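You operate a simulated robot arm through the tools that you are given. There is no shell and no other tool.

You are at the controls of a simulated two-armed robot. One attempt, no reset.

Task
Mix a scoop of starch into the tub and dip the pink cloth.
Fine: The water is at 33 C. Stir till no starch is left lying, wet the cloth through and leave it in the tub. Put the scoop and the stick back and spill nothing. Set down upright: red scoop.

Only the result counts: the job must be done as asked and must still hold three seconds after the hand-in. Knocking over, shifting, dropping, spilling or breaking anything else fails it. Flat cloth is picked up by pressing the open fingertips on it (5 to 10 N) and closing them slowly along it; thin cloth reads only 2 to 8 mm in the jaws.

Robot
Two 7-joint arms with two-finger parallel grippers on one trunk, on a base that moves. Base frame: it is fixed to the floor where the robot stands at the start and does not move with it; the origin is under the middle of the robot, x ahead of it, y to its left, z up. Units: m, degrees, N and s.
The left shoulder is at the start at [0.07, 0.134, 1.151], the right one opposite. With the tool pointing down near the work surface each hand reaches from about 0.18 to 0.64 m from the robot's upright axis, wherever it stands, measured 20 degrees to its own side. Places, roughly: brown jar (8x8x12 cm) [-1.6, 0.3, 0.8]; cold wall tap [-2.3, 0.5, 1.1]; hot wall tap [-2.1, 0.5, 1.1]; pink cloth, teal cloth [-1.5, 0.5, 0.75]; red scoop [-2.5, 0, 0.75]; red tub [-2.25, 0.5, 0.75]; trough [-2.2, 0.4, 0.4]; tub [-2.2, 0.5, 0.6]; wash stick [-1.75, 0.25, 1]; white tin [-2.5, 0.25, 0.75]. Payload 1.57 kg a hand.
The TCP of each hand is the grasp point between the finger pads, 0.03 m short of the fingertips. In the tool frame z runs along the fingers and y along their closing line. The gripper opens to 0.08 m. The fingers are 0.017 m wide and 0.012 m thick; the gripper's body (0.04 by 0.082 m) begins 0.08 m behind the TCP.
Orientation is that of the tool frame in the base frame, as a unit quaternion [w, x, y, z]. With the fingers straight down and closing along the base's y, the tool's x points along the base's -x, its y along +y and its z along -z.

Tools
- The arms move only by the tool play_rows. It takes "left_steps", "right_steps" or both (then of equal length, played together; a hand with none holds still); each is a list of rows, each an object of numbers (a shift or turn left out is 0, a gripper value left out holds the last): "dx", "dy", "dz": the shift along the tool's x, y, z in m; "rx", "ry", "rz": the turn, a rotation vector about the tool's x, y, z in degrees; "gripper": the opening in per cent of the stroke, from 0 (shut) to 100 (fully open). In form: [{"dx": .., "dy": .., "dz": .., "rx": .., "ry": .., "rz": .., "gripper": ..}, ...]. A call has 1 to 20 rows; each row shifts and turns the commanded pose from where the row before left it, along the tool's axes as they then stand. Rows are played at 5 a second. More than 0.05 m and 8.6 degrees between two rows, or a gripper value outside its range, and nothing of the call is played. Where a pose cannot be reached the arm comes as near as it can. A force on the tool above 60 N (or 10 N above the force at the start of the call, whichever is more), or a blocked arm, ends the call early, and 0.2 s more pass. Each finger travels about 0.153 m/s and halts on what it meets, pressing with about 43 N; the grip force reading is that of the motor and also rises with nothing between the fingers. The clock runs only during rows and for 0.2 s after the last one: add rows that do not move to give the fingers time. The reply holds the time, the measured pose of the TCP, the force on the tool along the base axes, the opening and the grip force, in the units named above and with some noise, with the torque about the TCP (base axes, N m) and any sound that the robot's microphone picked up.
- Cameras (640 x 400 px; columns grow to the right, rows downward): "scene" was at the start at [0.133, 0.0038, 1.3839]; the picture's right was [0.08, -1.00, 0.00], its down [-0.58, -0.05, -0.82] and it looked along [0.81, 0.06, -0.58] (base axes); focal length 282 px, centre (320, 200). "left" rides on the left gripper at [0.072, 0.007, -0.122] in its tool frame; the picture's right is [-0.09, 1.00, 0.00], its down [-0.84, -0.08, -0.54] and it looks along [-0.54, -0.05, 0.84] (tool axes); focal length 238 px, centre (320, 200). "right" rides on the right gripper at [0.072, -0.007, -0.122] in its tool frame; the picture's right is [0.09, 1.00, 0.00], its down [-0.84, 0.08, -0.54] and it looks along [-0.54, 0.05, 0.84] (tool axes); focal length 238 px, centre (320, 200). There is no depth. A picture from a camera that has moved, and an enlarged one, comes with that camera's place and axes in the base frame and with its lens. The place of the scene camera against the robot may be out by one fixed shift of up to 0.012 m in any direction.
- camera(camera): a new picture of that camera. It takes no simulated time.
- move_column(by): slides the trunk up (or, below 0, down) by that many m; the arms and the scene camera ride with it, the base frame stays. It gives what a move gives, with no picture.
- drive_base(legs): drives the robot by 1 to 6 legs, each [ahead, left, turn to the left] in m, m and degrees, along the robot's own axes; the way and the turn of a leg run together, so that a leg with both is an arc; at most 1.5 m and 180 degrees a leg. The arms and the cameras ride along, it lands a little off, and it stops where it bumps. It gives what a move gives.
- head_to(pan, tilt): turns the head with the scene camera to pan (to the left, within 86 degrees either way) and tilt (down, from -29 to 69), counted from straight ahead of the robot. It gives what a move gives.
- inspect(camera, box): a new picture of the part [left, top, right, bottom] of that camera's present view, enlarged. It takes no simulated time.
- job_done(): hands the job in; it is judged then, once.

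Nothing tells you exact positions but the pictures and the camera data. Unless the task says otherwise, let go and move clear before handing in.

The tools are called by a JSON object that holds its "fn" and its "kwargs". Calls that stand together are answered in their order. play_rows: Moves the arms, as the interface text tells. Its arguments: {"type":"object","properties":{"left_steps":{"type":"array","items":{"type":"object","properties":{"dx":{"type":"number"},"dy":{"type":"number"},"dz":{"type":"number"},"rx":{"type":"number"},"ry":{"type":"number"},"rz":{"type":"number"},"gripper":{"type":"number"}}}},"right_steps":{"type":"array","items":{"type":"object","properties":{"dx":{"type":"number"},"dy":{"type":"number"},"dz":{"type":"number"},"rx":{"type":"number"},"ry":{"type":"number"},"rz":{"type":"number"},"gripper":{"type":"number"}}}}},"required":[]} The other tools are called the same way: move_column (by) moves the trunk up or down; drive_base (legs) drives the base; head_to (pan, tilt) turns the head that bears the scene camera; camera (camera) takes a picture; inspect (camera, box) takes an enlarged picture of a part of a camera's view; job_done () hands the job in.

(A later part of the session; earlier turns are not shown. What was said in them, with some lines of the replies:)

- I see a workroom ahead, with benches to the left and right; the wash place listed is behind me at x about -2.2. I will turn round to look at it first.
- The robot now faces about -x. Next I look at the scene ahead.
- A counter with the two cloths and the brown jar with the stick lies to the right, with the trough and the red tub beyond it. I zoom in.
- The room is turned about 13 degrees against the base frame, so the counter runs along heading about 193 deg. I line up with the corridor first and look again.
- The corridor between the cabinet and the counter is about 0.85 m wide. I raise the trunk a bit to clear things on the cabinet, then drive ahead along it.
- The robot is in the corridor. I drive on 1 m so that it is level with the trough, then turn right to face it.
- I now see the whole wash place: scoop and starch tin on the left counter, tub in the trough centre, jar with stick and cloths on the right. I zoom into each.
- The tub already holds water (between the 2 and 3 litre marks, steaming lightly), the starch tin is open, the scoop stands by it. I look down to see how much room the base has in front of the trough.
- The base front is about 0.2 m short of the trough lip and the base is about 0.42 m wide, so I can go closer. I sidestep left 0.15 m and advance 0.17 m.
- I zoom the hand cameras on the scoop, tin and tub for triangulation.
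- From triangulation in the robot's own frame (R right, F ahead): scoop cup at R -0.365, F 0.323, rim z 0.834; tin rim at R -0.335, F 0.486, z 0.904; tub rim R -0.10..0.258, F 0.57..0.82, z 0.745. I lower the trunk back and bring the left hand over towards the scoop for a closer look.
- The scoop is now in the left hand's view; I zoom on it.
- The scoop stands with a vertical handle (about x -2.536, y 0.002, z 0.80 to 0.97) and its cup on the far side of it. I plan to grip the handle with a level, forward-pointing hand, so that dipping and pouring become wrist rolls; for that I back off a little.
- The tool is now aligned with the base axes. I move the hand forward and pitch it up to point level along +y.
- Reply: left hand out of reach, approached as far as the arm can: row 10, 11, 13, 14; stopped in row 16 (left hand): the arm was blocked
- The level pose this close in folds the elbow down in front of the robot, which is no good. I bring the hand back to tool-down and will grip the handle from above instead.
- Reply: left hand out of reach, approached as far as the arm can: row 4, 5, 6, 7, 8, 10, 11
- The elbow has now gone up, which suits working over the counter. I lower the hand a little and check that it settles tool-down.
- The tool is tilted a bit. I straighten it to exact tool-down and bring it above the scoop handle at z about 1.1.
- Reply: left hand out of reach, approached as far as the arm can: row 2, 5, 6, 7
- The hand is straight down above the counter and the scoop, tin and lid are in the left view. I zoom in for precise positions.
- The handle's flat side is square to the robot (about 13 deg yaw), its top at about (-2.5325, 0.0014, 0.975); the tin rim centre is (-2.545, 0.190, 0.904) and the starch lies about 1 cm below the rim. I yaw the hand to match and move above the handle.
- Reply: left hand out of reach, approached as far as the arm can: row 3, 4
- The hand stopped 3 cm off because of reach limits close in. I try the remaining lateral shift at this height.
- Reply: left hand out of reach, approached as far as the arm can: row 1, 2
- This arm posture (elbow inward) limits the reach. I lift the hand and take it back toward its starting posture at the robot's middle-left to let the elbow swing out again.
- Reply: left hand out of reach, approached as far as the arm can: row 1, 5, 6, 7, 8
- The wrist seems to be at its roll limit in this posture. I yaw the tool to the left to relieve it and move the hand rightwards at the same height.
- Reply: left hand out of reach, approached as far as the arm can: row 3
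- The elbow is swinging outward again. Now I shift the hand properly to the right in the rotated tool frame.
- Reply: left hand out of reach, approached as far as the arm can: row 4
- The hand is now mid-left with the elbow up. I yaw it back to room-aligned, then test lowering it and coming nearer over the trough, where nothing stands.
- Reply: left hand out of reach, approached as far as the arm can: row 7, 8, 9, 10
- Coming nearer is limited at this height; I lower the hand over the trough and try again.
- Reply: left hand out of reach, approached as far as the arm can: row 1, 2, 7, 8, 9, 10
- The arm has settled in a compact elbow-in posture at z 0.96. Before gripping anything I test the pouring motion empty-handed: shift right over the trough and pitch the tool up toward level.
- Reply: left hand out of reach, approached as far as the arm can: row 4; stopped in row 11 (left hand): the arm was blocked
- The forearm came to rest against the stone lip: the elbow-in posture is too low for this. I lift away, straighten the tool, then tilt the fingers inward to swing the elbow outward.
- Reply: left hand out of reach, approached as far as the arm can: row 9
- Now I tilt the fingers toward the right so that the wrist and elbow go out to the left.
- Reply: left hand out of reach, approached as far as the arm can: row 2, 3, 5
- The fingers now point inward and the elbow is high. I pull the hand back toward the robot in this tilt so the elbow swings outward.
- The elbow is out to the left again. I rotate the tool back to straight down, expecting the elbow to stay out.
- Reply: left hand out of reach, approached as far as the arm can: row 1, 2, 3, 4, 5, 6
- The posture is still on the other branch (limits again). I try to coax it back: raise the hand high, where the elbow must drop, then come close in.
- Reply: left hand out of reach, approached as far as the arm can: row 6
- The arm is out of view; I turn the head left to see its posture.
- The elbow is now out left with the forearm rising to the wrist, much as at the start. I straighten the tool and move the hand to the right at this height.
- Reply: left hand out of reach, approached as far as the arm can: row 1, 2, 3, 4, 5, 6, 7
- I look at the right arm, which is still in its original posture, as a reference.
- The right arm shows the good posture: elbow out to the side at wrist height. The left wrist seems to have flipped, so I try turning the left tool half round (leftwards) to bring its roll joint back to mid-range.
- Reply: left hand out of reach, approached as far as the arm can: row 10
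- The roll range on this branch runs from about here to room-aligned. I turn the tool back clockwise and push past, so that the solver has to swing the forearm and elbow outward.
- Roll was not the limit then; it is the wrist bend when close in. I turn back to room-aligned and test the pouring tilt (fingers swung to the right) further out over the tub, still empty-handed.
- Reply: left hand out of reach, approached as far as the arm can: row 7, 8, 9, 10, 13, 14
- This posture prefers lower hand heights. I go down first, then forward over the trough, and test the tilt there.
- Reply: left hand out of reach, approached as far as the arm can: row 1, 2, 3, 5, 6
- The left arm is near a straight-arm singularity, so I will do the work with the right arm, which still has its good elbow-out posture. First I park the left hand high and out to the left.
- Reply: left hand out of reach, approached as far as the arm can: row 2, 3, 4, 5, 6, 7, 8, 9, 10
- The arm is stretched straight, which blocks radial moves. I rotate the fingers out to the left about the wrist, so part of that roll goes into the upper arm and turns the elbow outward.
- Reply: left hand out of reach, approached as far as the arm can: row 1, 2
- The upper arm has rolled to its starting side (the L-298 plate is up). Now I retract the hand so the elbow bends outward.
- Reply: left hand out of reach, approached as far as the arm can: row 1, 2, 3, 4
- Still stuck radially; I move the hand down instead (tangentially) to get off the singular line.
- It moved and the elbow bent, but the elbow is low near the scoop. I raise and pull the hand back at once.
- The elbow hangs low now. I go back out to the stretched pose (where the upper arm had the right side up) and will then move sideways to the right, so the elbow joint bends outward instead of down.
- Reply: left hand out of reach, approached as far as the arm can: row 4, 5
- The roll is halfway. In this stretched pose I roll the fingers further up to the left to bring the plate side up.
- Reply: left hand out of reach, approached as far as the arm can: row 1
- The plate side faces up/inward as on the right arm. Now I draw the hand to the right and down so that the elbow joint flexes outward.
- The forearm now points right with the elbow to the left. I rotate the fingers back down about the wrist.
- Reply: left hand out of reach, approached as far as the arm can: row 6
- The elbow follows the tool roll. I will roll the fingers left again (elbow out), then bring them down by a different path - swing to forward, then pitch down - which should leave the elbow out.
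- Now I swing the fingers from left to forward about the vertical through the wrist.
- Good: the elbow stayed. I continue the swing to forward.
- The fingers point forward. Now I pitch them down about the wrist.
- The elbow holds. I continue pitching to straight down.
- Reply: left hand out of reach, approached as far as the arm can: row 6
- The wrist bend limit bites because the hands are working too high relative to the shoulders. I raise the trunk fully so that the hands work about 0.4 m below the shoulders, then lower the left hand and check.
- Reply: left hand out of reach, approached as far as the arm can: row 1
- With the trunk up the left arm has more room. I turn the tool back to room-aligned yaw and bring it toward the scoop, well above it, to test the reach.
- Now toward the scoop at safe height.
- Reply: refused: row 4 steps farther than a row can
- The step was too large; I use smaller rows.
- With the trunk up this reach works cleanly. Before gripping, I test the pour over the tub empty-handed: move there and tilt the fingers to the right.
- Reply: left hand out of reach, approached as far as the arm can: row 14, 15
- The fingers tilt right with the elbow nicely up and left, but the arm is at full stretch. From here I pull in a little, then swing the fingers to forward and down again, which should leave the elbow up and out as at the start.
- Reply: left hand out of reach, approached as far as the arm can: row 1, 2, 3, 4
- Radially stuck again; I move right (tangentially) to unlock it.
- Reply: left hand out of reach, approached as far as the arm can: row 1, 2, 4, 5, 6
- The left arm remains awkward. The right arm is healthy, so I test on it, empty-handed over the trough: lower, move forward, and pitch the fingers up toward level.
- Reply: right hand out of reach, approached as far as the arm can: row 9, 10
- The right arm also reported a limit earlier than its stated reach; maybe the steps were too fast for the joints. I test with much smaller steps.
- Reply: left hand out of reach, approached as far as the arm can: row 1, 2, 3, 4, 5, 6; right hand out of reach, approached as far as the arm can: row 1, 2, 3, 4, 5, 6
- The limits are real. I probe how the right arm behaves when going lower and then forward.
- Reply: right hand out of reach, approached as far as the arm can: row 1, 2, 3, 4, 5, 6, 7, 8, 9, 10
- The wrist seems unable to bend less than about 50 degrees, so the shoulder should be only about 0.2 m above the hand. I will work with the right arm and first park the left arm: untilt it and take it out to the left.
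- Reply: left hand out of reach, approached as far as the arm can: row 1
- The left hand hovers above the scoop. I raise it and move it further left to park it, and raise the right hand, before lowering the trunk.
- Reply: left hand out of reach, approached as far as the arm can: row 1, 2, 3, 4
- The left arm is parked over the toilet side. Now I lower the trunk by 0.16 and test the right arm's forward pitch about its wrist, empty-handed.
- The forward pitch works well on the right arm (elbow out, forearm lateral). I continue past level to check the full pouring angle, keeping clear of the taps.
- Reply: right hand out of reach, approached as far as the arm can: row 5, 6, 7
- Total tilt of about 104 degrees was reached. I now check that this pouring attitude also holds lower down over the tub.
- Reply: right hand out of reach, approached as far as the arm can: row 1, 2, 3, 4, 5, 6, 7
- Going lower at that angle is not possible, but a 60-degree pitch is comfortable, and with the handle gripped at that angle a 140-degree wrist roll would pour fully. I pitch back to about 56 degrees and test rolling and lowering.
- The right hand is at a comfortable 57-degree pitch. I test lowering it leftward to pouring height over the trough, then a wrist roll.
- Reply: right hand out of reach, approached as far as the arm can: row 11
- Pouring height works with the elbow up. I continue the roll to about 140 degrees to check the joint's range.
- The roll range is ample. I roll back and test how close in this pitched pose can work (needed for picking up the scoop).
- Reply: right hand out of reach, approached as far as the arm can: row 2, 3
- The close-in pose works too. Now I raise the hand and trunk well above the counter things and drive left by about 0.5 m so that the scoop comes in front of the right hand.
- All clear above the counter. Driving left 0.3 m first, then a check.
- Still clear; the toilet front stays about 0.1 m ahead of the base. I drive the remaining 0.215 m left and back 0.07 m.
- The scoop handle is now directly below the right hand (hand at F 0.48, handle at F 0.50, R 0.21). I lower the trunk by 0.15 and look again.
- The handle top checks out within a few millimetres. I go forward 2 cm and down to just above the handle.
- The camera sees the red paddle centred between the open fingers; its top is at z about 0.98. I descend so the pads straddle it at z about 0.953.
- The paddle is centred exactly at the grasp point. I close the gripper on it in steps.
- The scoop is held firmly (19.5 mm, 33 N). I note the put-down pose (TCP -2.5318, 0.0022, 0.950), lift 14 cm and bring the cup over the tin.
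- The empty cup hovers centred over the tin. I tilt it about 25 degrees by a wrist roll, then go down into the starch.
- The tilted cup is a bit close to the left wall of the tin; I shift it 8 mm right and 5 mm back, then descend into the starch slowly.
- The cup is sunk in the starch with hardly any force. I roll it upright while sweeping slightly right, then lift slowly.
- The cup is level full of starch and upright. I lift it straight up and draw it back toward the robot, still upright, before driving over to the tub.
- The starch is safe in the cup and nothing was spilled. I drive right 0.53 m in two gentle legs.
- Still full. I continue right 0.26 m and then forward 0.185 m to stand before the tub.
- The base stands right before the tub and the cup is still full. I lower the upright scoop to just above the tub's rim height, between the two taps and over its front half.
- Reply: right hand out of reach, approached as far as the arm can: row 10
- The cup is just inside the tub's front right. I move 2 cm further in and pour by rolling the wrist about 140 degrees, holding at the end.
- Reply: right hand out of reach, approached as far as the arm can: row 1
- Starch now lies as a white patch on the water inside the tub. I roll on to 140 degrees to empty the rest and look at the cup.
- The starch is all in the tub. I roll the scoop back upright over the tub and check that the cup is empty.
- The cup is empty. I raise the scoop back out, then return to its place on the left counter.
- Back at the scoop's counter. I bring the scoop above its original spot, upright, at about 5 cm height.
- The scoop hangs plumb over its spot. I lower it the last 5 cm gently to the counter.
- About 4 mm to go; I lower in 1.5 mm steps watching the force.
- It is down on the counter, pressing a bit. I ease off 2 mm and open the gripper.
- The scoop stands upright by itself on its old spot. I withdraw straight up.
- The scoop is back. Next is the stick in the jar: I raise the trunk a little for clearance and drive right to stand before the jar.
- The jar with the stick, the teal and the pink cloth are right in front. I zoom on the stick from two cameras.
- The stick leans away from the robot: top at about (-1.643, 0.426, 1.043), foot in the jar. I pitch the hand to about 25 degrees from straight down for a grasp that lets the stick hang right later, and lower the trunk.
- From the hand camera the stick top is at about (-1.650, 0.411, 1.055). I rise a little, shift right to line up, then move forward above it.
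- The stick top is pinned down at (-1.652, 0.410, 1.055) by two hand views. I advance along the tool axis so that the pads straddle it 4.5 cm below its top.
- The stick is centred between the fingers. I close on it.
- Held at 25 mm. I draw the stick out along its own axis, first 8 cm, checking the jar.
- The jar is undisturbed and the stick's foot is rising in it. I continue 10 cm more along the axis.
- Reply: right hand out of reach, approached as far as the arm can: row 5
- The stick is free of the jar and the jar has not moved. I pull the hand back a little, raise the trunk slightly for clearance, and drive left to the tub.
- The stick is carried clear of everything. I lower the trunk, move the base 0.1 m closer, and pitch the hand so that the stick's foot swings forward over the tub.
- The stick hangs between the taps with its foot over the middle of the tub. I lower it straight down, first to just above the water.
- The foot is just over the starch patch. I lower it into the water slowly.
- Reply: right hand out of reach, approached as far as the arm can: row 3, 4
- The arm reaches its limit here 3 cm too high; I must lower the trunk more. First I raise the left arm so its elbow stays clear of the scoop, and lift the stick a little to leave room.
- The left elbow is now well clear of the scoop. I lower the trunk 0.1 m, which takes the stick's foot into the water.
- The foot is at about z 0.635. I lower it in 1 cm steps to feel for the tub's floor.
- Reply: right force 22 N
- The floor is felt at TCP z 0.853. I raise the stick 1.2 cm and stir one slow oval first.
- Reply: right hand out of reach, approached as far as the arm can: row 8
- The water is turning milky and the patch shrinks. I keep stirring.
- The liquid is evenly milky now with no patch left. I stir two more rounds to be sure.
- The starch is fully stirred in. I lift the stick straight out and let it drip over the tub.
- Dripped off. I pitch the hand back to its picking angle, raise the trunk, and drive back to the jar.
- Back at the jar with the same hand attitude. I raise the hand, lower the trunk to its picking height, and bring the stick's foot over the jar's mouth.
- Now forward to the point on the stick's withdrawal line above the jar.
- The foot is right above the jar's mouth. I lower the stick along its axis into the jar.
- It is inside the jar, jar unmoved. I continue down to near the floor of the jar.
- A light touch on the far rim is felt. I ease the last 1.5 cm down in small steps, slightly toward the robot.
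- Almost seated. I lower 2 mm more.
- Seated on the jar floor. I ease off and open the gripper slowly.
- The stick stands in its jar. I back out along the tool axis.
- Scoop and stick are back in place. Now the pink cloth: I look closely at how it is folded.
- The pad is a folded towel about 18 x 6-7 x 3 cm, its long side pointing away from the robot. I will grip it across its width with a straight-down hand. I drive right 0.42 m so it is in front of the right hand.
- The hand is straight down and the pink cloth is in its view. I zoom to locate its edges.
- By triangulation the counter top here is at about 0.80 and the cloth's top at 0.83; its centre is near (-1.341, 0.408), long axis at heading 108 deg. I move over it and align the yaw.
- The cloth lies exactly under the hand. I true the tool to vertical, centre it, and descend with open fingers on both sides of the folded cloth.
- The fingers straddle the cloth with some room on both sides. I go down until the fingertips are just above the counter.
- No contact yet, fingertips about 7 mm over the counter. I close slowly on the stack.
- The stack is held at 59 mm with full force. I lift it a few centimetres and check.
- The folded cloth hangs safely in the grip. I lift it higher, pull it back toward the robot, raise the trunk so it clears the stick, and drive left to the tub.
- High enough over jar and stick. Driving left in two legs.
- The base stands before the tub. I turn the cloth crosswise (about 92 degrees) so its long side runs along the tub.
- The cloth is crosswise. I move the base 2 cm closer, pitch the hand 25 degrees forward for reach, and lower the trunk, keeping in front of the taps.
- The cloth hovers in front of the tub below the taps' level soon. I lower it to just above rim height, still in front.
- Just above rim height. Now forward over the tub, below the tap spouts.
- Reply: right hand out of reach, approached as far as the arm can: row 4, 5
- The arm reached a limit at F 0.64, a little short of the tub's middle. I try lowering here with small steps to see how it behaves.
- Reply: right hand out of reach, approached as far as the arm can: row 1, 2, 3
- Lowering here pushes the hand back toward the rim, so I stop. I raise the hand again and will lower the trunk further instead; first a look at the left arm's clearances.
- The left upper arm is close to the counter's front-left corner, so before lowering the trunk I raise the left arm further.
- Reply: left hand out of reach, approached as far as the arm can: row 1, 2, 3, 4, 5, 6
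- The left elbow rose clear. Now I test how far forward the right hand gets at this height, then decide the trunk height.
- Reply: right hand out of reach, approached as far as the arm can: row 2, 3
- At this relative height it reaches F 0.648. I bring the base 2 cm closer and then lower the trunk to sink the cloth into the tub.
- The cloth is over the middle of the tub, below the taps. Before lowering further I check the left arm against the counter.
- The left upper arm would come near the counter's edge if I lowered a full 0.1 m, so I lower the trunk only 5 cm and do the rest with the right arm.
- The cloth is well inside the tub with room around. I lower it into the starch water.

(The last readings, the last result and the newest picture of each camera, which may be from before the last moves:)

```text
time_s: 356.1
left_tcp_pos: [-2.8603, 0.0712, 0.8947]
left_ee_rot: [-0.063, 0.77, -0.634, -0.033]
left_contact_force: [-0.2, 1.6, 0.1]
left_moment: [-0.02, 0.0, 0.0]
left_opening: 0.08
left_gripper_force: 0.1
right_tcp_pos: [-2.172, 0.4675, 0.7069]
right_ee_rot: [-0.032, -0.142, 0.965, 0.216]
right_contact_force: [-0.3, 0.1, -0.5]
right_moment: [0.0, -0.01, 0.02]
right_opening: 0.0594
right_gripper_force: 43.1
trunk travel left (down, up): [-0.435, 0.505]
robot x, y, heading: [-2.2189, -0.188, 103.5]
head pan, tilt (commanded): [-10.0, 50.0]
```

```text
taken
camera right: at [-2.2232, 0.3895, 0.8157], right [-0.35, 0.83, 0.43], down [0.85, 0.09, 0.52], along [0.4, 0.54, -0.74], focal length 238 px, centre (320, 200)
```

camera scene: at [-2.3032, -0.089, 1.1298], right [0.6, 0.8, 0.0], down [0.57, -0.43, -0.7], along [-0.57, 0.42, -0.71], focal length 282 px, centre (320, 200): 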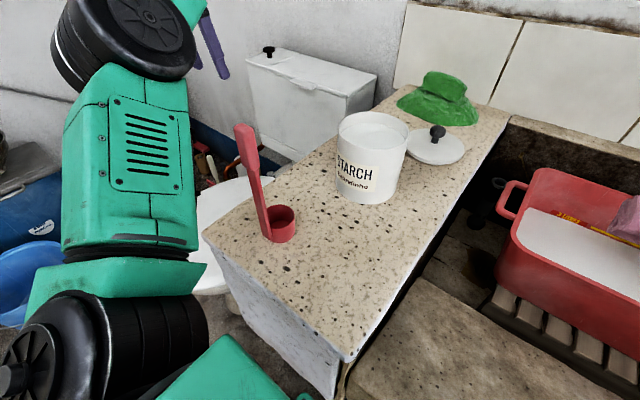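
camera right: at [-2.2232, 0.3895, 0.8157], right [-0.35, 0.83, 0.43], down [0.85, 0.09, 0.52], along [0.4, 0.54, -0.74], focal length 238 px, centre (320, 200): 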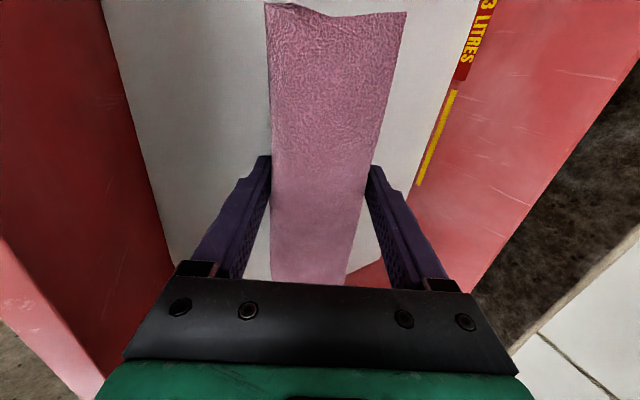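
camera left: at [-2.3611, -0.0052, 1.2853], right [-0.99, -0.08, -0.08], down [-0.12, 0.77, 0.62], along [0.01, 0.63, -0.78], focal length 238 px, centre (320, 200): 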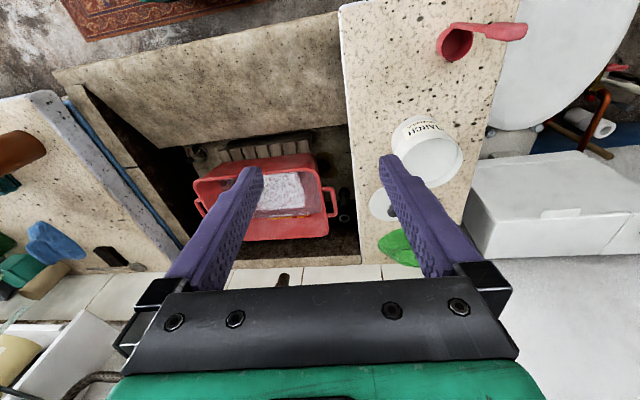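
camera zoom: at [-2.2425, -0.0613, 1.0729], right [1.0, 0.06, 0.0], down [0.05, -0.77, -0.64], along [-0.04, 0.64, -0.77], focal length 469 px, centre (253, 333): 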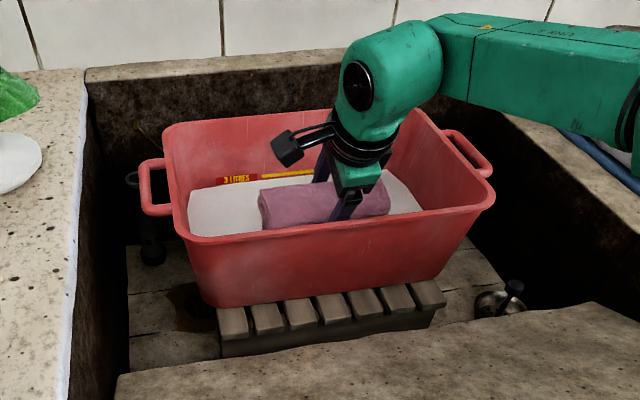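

The lower edge touches the water. I go down further in small steps until the floor is felt.

{"fn": "play_rows", "kwargs": {"right_steps": [{"dy": -0.0042, "dz": 0.0091}, {"dy": -0.0042, "dz": 0.0091}, {}]}}

{"fn": "play_rows", "kwargs": {"right_steps": [{"dy": -0.0025, "dz": 0.0054}, {}]}}

{"fn": "inspect", "kwargs": {"camera": "scene", "box": [220, 0, 500, 240]}}

```text
time_s: 356.9
left_tcp_pos: [-2.8597, 0.0712, 0.8956]
left_ee_rot: [-0.063, 0.771, -0.634, -0.032]
left_contact_force: [0.1, -0.2, 0.1]
left_moment: [0.06, -0.02, 0.02]
left_opening: 0.0798
left_gripper_force: 0.1
right_tcp_pos: [-2.1713, 0.4663, 0.6877]
right_ee_rot: [-0.032, -0.142, 0.965, 0.217]
right_contact_force: [0.1, 0.4, -0.4]
right_moment: [-0.03, -0.04, -0.01]
right_opening: 0.0593
right_gripper_force: 42.7
trunk travel left (down, up): [-0.435, 0.505]
robot x, y, heading: [-2.2169, -0.1954, 103.2]
head pan, tilt (commanded): [-10.0, 50.0]
```

```text
time_s: 357.5
left_tcp_pos: [-2.8585, 0.0718, 0.8946]
left_ee_rot: [-0.063, 0.77, -0.634, -0.032]
left_contact_force: [0.2, 1.1, -0.3]
left_moment: [-0.06, 0.01, 0.0]
left_opening: 0.0804
left_gripper_force: 0.0
right_tcp_pos: [-2.1713, 0.4653, 0.682]
right_ee_rot: [-0.032, -0.143, 0.965, 0.217]
right_contact_force: [0.6, 0.4, -1.7]
right_moment: [0.03, 0.03, 0.02]
right_opening: 0.0593
right_gripper_force: 43.1
right hand out of reach, approached as far as the arm can: row 1
trunk travel left (down, up): [-0.435, 0.505]
robot x, y, heading: [-2.218, -0.1932, 103.4]
head pan, tilt (commanded): [-10.0, 50.0]
```

```text
1.67 times, centred on (360, 120) of scene
camera zoom: at [-2.2425, -0.0611, 1.0729], right [1.0, 0.06, 0.0], down [0.05, -0.77, -0.64], along [-0.04, 0.64, -0.77], focal length 469 px, centre (253, 333)
```

zoom: 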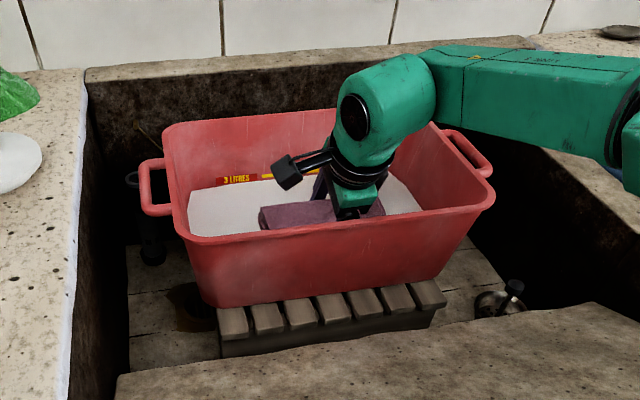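

The cloth is half in the water and darkening. Its lower edge is about at the floor, so I open the fingers and let it settle flat.

{"fn": "play_rows", "kwargs": {"right_steps": [{}, {}, {}, {"gripper": 76}, {"gripper": 80}, {"gripper": 86}, {"gripper": 93}, {"gripper": 100}, {}, {}, {}]}}

{"fn": "inspect", "kwargs": {"camera": "scene", "box": [220, 0, 500, 240]}}

{"fn": "camera", "kwargs": {"camera": "right"}}

```text
time_s: 359.9
left_tcp_pos: [-2.8593, 0.0721, 0.8951]
left_ee_rot: [-0.064, 0.77, -0.634, -0.032]
left_contact_force: [-0.1, 0.4, -0.8]
left_moment: [-0.09, 0.02, -0.01]
left_opening: 0.0802
left_gripper_force: 0.2
right_tcp_pos: [-2.1706, 0.4655, 0.6832]
right_ee_rot: [-0.032, -0.143, 0.965, 0.217]
right_contact_force: [-0.4, 1.0, -0.8]
right_moment: [-0.01, 0.02, -0.02]
right_opening: 0.08
right_gripper_force: 0.0
trunk travel left (down, up): [-0.435, 0.505]
robot x, y, heading: [-2.2161, -0.1946, 103.4]
head pan, tilt (commanded): [-10.0, 50.0]
```

```text
1.67 times, centred on (360, 120) of scene
camera zoom: at [-2.2425, -0.0612, 1.0729], right [1.0, 0.06, 0.0], down [0.05, -0.77, -0.64], along [-0.04, 0.64, -0.77], focal length 469 px, centre (253, 333)
```

zoom: 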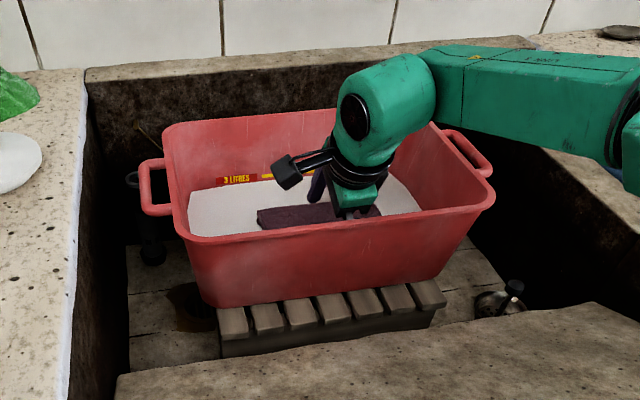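

```text
taken
camera right: at [-2.2222, 0.3877, 0.7905], right [-0.35, 0.83, 0.43], down [0.85, 0.09, 0.52], along [0.4, 0.54, -0.74], focal length 238 px, centre (320, 200)
```

right: 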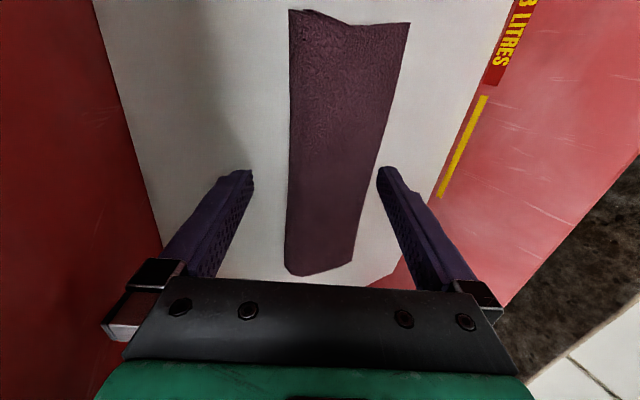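

The cloth has settled and turned dark (wet). I retract straight up out of the tub and look from above.

{"fn": "play_rows", "kwargs": {"right_steps": [{"dy": 0.0084, "dz": -0.0182}, {"dy": 0.0126, "dz": -0.0272}, {"dy": 0.0126, "dz": -0.0272}, {"dy": 0.0126, "dz": -0.0272}, {"dy": 0.0126, "dz": -0.0272}, {}]}}

{"fn": "camera", "kwargs": {"camera": "right"}}

{"fn": "inspect", "kwargs": {"camera": "scene", "box": [220, 0, 500, 240]}}

```text
time_s: 361.3
left_tcp_pos: [-2.8598, 0.0706, 0.8948]
left_ee_rot: [-0.064, 0.77, -0.634, -0.032]
left_contact_force: [0.3, 0.0, 0.1]
left_moment: [-0.02, 0.0, -0.02]
left_opening: 0.0802
left_gripper_force: 0.0
right_tcp_pos: [-2.1695, 0.4645, 0.8243]
right_ee_rot: [-0.031, -0.142, 0.965, 0.217]
right_contact_force: [0.3, -1.1, -1.4]
right_moment: [0.03, 0.01, 0.04]
right_opening: 0.0802
right_gripper_force: 0.1
trunk travel left (down, up): [-0.435, 0.505]
robot x, y, heading: [-2.2153, -0.1895, 103.1]
head pan, tilt (commanded): [-10.0, 50.0]
```

```text
taken
camera right: at [-2.2206, 0.3868, 0.9311], right [-0.35, 0.84, 0.42], down [0.85, 0.09, 0.52], along [0.4, 0.54, -0.74], focal length 238 px, centre (320, 200)
```

right: 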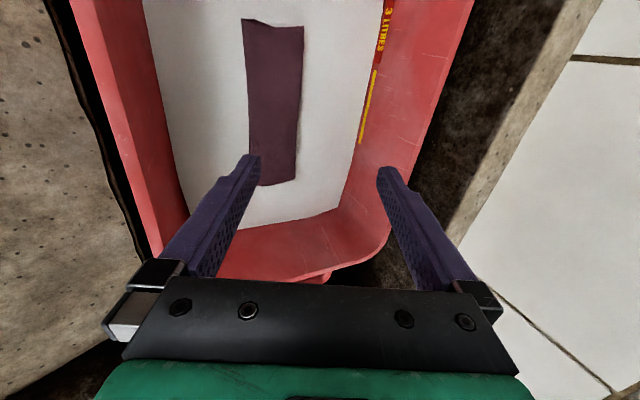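

```text
1.67 times, centred on (360, 120) of scene
camera zoom: at [-2.2424, -0.0613, 1.0729], right [1.0, 0.06, 0.0], down [0.05, -0.77, -0.64], along [-0.04, 0.64, -0.77], focal length 469 px, centre (253, 333)
```

zoom: 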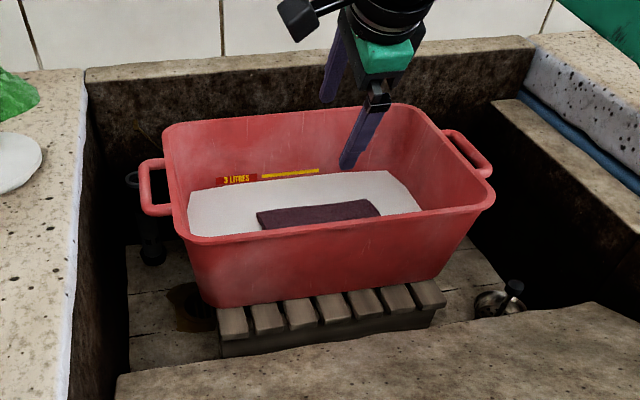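

I zoom in on the cloth in the tub.

{"fn": "inspect", "kwargs": {"camera": "scene", "box": [290, 50, 430, 150]}}

{"fn": "inspect", "kwargs": {"camera": "right", "box": [140, 0, 400, 220]}}

```text
4.00 times, centred on (360, 100) of scene
camera zoom: at [-2.2424, -0.0613, 1.0729], right [1.0, 0.06, 0.0], down [0.05, -0.77, -0.64], along [-0.04, 0.64, -0.77], focal length 1126 px, centre (160, 600)
```

zoom: 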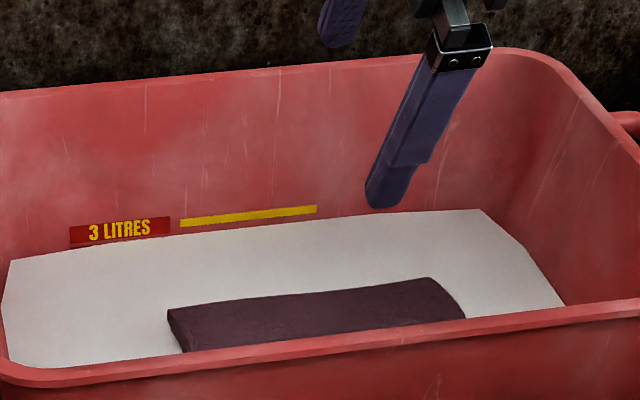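

```text
1.82 times, centred on (270, 110) of right
camera zoom: at [-2.2206, 0.3868, 0.9311], right [-0.35, 0.84, 0.42], down [0.85, 0.09, 0.52], along [0.4, 0.54, -0.74], focal length 433 px, centre (411, 364)
```

zoom: 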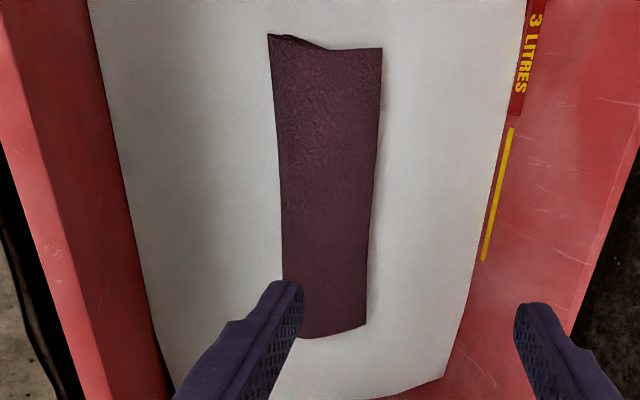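

The water surface is at about z 0.674 and the wet cloth floats with its top about 1.5 cm above it. To wet it right through I close the fingers and press its centre down under the surface.

{"fn": "play_rows", "kwargs": {"right_steps": [{"gripper": 40}, {"gripper": 0}, {"dx": 0.006, "gripper": 0}, {}, {"dy": -0.0126, "dz": 0.0272}, {"dy": -0.0126, "dz": 0.0272}, {"dy": -0.0105, "dz": 0.0227}, {}]}}

{"fn": "camera", "kwargs": {"camera": "right"}}

{"fn": "inspect", "kwargs": {"camera": "scene", "box": [250, 20, 460, 180]}}

```text
time_s: 363.1
left_tcp_pos: [-2.8598, 0.0714, 0.8942]
left_ee_rot: [-0.063, 0.77, -0.635, -0.031]
left_contact_force: [0.2, -0.5, -0.2]
left_moment: [0.02, 0.03, 0.02]
left_opening: 0.08
left_gripper_force: 0.2
right_tcp_pos: [-2.1764, 0.4633, 0.7363]
right_ee_rot: [-0.032, -0.142, 0.965, 0.216]
right_contact_force: [0.3, 0.7, 0.2]
right_moment: [0.01, -0.03, -0.05]
right_opening: 0.0
right_gripper_force: 21.3
trunk travel left (down, up): [-0.435, 0.505]
robot x, y, heading: [-2.2192, -0.191, 103.5]
head pan, tilt (commanded): [-10.0, 50.0]
```

```text
taken
camera right: at [-2.2283, 0.3857, 0.8452], right [-0.35, 0.83, 0.43], down [0.85, 0.09, 0.52], along [0.4, 0.54, -0.74], focal length 238 px, centre (320, 200)
```

right: 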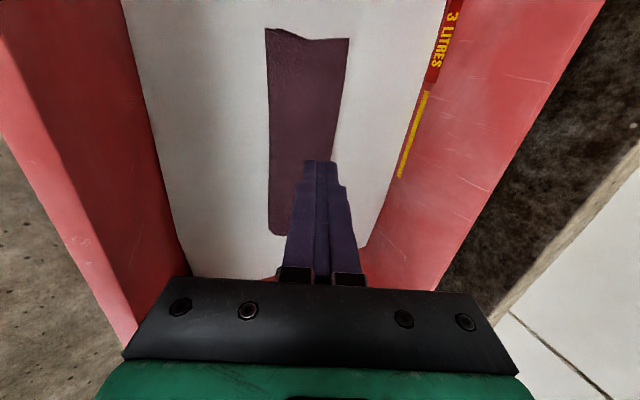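

```text
2.50 times, centred on (355, 100) of scene
camera zoom: at [-2.2425, -0.0615, 1.0729], right [1.0, 0.06, 0.0], down [0.05, -0.77, -0.64], along [-0.04, 0.64, -0.77], focal length 704 px, centre (232, 450)
```

zoom: 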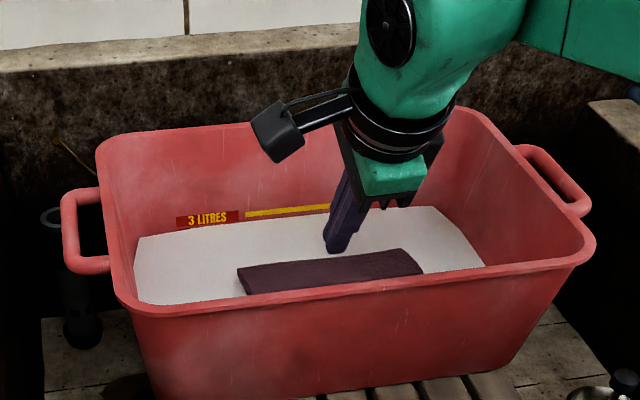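

The fingertips are almost centred over the cloth; I shift 6 mm toward the front and press down gently.

{"fn": "play_rows", "kwargs": {"right_steps": [{"dy": -0.0054, "dz": -0.0025}, {"dy": -0.005, "dz": 0.0109}, {"dy": -0.005, "dz": 0.0109}, {"dy": -0.005, "dz": 0.0109}, {}]}}

{"fn": "inspect", "kwargs": {"camera": "scene", "box": [250, 20, 460, 180]}}

{"fn": "camera", "kwargs": {"camera": "right"}}

```text
time_s: 364.3
left_tcp_pos: [-2.8586, 0.0691, 0.8961]
left_ee_rot: [-0.063, 0.77, -0.634, -0.033]
left_contact_force: [0.5, -0.2, 0.4]
left_moment: [0.05, 0.0, 0.02]
left_opening: 0.0799
left_gripper_force: 0.0
right_tcp_pos: [-2.1748, 0.4581, 0.7093]
right_ee_rot: [-0.033, -0.141, 0.964, 0.223]
right_contact_force: [2.7, 5.9, 29.9]
right_moment: [0.29, -0.01, -0.01]
right_opening: 0.0
right_gripper_force: 20.7
trunk travel left (down, up): [-0.435, 0.505]
robot x, y, heading: [-2.2177, -0.1923, 103.7]
head pan, tilt (commanded): [-10.0, 50.0]
```

```text
2.50 times, centred on (355, 100) of scene
camera zoom: at [-2.2421, -0.0658, 1.074], right [1.0, 0.06, 0.0], down [0.05, -0.77, -0.64], along [-0.04, 0.64, -0.77], focal length 704 px, centre (232, 450)
```

zoom: 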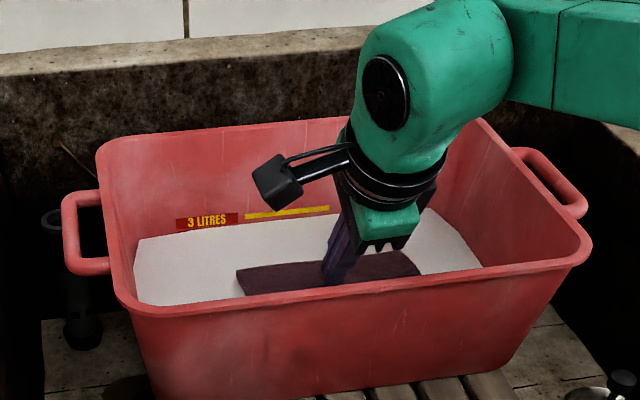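

```text
taken
camera right: at [-2.2259, 0.3789, 0.816], right [-0.35, 0.83, 0.44], down [0.85, 0.08, 0.52], along [0.4, 0.55, -0.73], focal length 238 px, centre (320, 200)
```

right: 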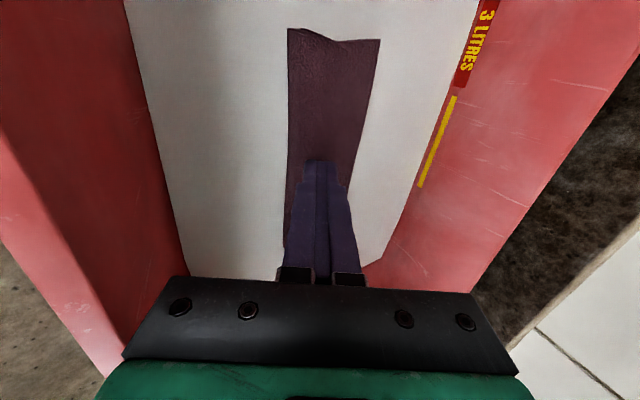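

The cloth rests on the tub's floor and is evenly dark, soaked. I hold the press briefly, then lift off.

{"fn": "play_rows", "kwargs": {"right_steps": [{}, {}, {}, {"dy": 0.0042, "dz": -0.0091}, {"dy": 0.0084, "dz": -0.0182}, {"dy": 0.0126, "dz": -0.0272}, {"dy": 0.0126, "dz": -0.0272}, {"dy": 0.0126, "dz": -0.0272}, {}]}}

{"fn": "inspect", "kwargs": {"camera": "right", "box": [140, 0, 400, 220]}}

{"fn": "inspect", "kwargs": {"camera": "scene", "box": [250, 20, 460, 180]}}

```text
time_s: 366.3
left_tcp_pos: [-2.8591, 0.0719, 0.8954]
left_ee_rot: [-0.062, 0.77, -0.634, -0.031]
left_contact_force: [0.9, -0.5, -0.1]
left_moment: [0.01, 0.01, -0.02]
left_opening: 0.08
left_gripper_force: 0.0
right_tcp_pos: [-2.1711, 0.4584, 0.8194]
right_ee_rot: [-0.032, -0.143, 0.965, 0.216]
right_contact_force: [-0.6, -0.4, 0.3]
right_moment: [0.03, 0.01, -0.03]
right_opening: 0.0
right_gripper_force: 21.2
trunk travel left (down, up): [-0.435, 0.505]
robot x, y, heading: [-2.2198, -0.1902, 103.0]
head pan, tilt (commanded): [-10.0, 50.0]
```

```text
1.82 times, centred on (270, 110) of right
camera zoom: at [-2.2226, 0.3804, 0.9278], right [-0.35, 0.84, 0.42], down [0.85, 0.09, 0.52], along [0.4, 0.54, -0.74], focal length 433 px, centre (411, 364)
```

zoom: 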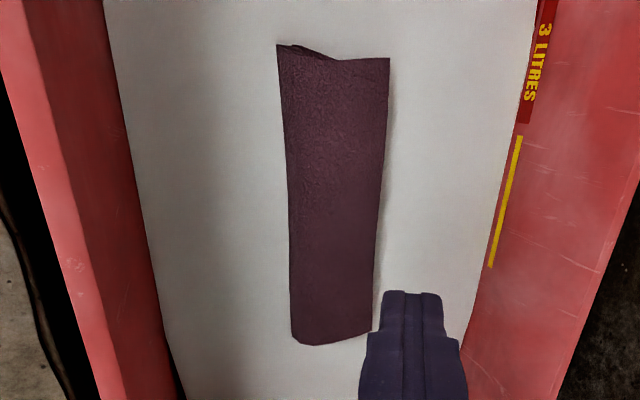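

```text
2.50 times, centred on (355, 100) of scene
camera zoom: at [-2.2424, -0.0611, 1.0728], right [1.0, 0.06, 0.0], down [0.05, -0.77, -0.64], along [-0.04, 0.64, -0.77], focal length 704 px, centre (232, 450)
```

zoom: 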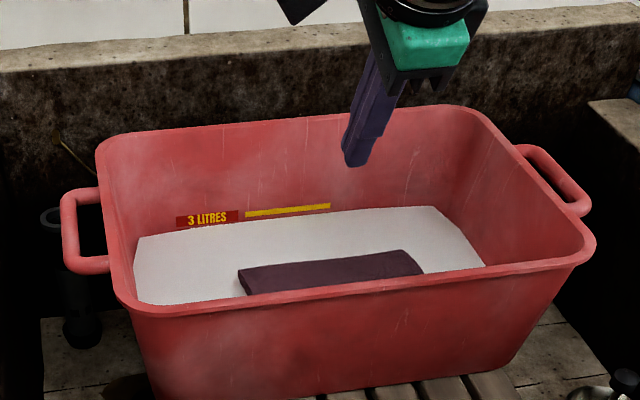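

The cloth lies soaked in the starch water. I draw the hand back out over the front rim and raise the trunk.

{"fn": "play_rows", "kwargs": {"right_steps": [{"dy": 0.0084, "dz": -0.0182}, {"dy": -0.0363, "dz": -0.0168}, {"dy": -0.0363, "dz": -0.0168}, {"dy": -0.0363, "dz": -0.0168}, {"dy": -0.0363, "dz": -0.0168}, {"dy": -0.0363, "dz": -0.0168}, {}, {}]}}

{"fn": "move_column", "kwargs": {"by": 0.3}}

{"fn": "drive_base", "kwargs": {"legs": [[-0.12, 0, 0]]}}

{"fn": "head_to", "kwargs": {"pan": 0, "tilt": 45}}

{"fn": "camera", "kwargs": {"camera": "scene"}}

```text
time_s: 368.1
left_tcp_pos: [-2.8584, 0.0719, 0.8943]
left_ee_rot: [-0.064, 0.77, -0.634, -0.032]
left_contact_force: [0.3, -0.9, 0.5]
left_moment: [-0.03, 0.01, 0.0]
left_opening: 0.0799
left_gripper_force: 0.0
right_tcp_pos: [-2.1141, 0.2663, 0.8402]
right_ee_rot: [-0.032, -0.142, 0.965, 0.217]
right_contact_force: [0.7, -0.6, 0.1]
right_moment: [0.03, 0.03, 0.01]
right_opening: 0.0
right_gripper_force: 21.2
trunk travel left (down, up): [-0.435, 0.505]
robot x, y, heading: [-2.223, -0.189, 103.5]
head pan, tilt (commanded): [-10.0, 50.0]
```

```text
time_s: 371.1
left_tcp_pos: [-2.8606, 0.0719, 1.1951]
left_ee_rot: [-0.062, 0.77, -0.634, -0.031]
left_contact_force: [-0.8, 0.1, -0.1]
left_moment: [-0.06, -0.03, 0.01]
left_opening: 0.0803
left_gripper_force: 0.0
right_tcp_pos: [-2.1153, 0.267, 1.1404]
right_ee_rot: [-0.032, -0.143, 0.965, 0.216]
right_contact_force: [1.0, -1.0, 0.5]
right_moment: [0.0, -0.02, 0.0]
right_opening: 0.0003
right_gripper_force: 20.7
trunk travel left (down, up): [-0.735, 0.205]
robot x, y, heading: [-2.2174, -0.1888, 103.2]
head pan, tilt (commanded): [-10.0, 50.0]
```

```text
time_s: 372.3
left_tcp_pos: [-2.829, -0.0407, 1.1943]
left_ee_rot: [-0.062, 0.768, -0.636, -0.032]
left_contact_force: [0.4, -0.3, 0.4]
left_moment: [0.02, 0.0, -0.01]
left_opening: 0.08
left_gripper_force: 0.0
right_tcp_pos: [-2.0852, 0.1498, 1.1393]
right_ee_rot: [-0.032, -0.14, 0.966, 0.217]
right_contact_force: [0.2, 0.0, 0.2]
right_moment: [0.0, -0.01, -0.01]
right_opening: 0.0001
right_gripper_force: 21.0
trunk travel left (down, up): [-0.735, 0.205]
robot x, y, heading: [-2.1918, -0.3077, 103.1]
head pan, tilt (commanded): [-10.0, 50.0]
```

```text
time_s: 373.0
left_tcp_pos: [-2.8291, -0.0432, 1.1936]
left_ee_rot: [-0.063, 0.769, -0.635, -0.033]
left_contact_force: [0.4, -0.4, 0.3]
left_moment: [0.0, 0.0, -0.01]
left_opening: 0.0802
left_gripper_force: 0.1
right_tcp_pos: [-2.0842, 0.147, 1.1395]
right_ee_rot: [-0.032, -0.14, 0.965, 0.217]
right_contact_force: [-0.8, 0.4, -0.1]
right_moment: [-0.02, 0.0, -0.01]
right_opening: 0.0
right_gripper_force: 20.8
trunk travel left (down, up): [-0.735, 0.205]
robot x, y, heading: [-2.1898, -0.3089, 102.9]
head pan, tilt (commanded): [0.0, 45.0]
```

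```text
taken
camera scene: at [-2.227, -0.1825, 1.3817], right [0.97, 0.23, 0.0], down [0.16, -0.69, -0.71], along [-0.16, 0.69, -0.71], focal length 282 px, centre (320, 200)
```

scene: 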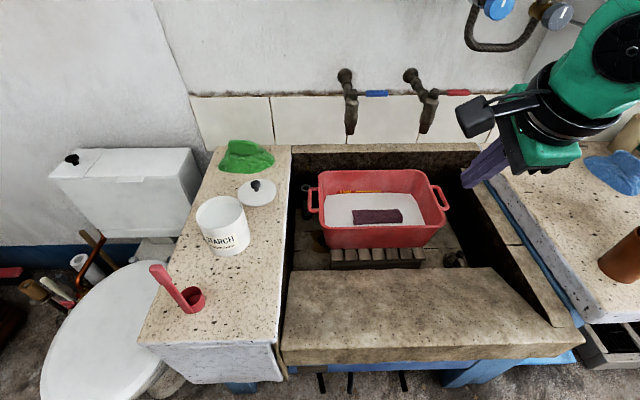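

Everything looks in order here. I check the jar side and zoom on details before handing in.

{"fn": "inspect", "kwargs": {"camera": "scene", "box": [280, 140, 480, 290]}}

{"fn": "inspect", "kwargs": {"camera": "scene", "box": [130, 130, 300, 350]}}

{"fn": "head_to", "kwargs": {"pan": -35, "tilt": 35}}

{"fn": "camera", "kwargs": {"camera": "scene"}}

```text
2.67 times, centred on (380, 215) of scene
camera zoom: at [-2.227, -0.1825, 1.3817], right [0.97, 0.23, 0.0], down [0.16, -0.69, -0.71], along [-0.16, 0.69, -0.71], focal length 751 px, centre (160, 160)
```

zoom: 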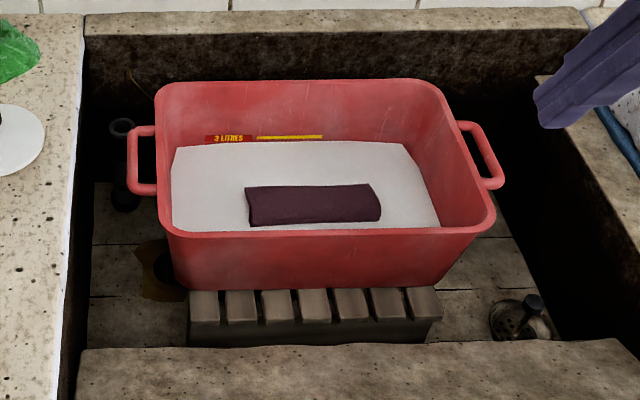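

```text
1.82 times, centred on (215, 240) of scene
camera zoom: at [-2.227, -0.1825, 1.3817], right [0.97, 0.23, 0.0], down [0.16, -0.69, -0.71], along [-0.16, 0.69, -0.71], focal length 512 px, centre (511, 127)
```

zoom: 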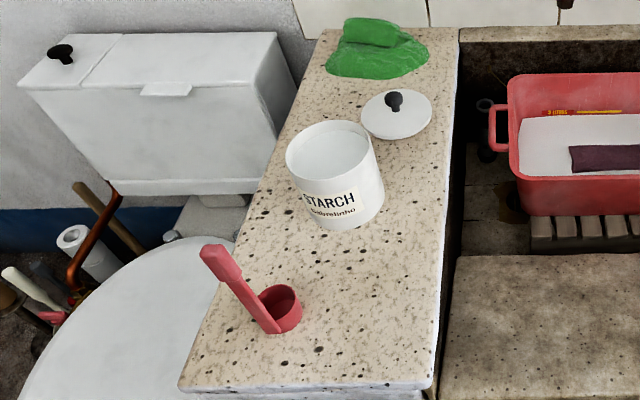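

```text
time_s: 374.0
left_tcp_pos: [-2.8286, -0.0432, 1.194]
left_ee_rot: [-0.063, 0.768, -0.636, -0.032]
left_contact_force: [-0.8, 0.0, -0.8]
left_moment: [-0.01, 0.0, -0.02]
left_opening: 0.0801
left_gripper_force: 0.0
right_tcp_pos: [-2.0854, 0.1486, 1.1389]
right_ee_rot: [-0.032, -0.14, 0.966, 0.217]
right_contact_force: [-0.3, -0.9, -0.9]
right_moment: [0.03, -0.03, 0.02]
right_opening: 0.0001
right_gripper_force: 20.9
trunk travel left (down, up): [-0.735, 0.205]
robot x, y, heading: [-2.1922, -0.3034, 102.8]
head pan, tilt (commanded): [-35.0, 35.0]
```

```text
taken
camera scene: at [-2.1758, -0.1791, 1.3965], right [0.93, -0.37, 0.0], down [-0.21, -0.53, -0.82], along [0.31, 0.76, -0.57], focal length 282 px, centre (320, 200)
```

scene: 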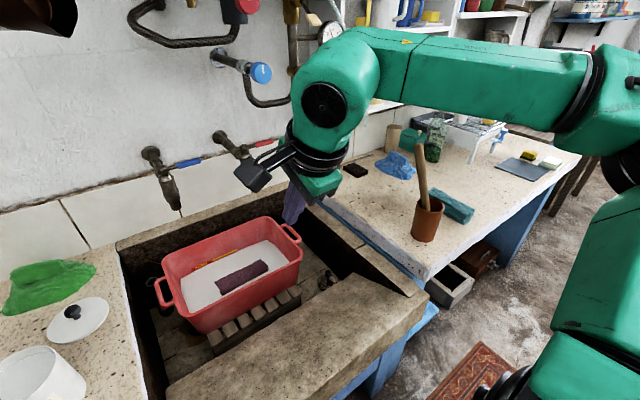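

The cloth lies dark and soaked in the evenly milky water. The scoop stands upright in its place by the tin, the stick leans in its jar, and I see nothing spilled or shifted. Both hands are clear, so I hand in.

{"fn": "job_done", "kwargs": {}}

```text
The job is handed in.
```

The job is handed in. I don't know yet how it was judged.

- **Starch:** one level scoop went into the tub. I stirred until the white patch was gone and the water looked evenly milky.
- **Pink cloth:** it lies folded on the tub floor and has turned uniformly dark. Its top stands about 1 cm above the water, because the folded cloth is thicker than the water is deep. I pressed it down once and take it as wet through from its colour, but I couldn't measure that.
- **Scoop and stick:** the red scoop stands upright on its old spot by the tin, and the stick is back in its jar.
- **Everything else:** I saw no spills, and the tin, lid, jar, teal cloth and tub had not moved.

I took the 33 °C as given, since there was no thermometer to check it. The left arm's forearm came to rest against the trough's stone edge once while I was testing its reach. I saw nothing displaced by it.
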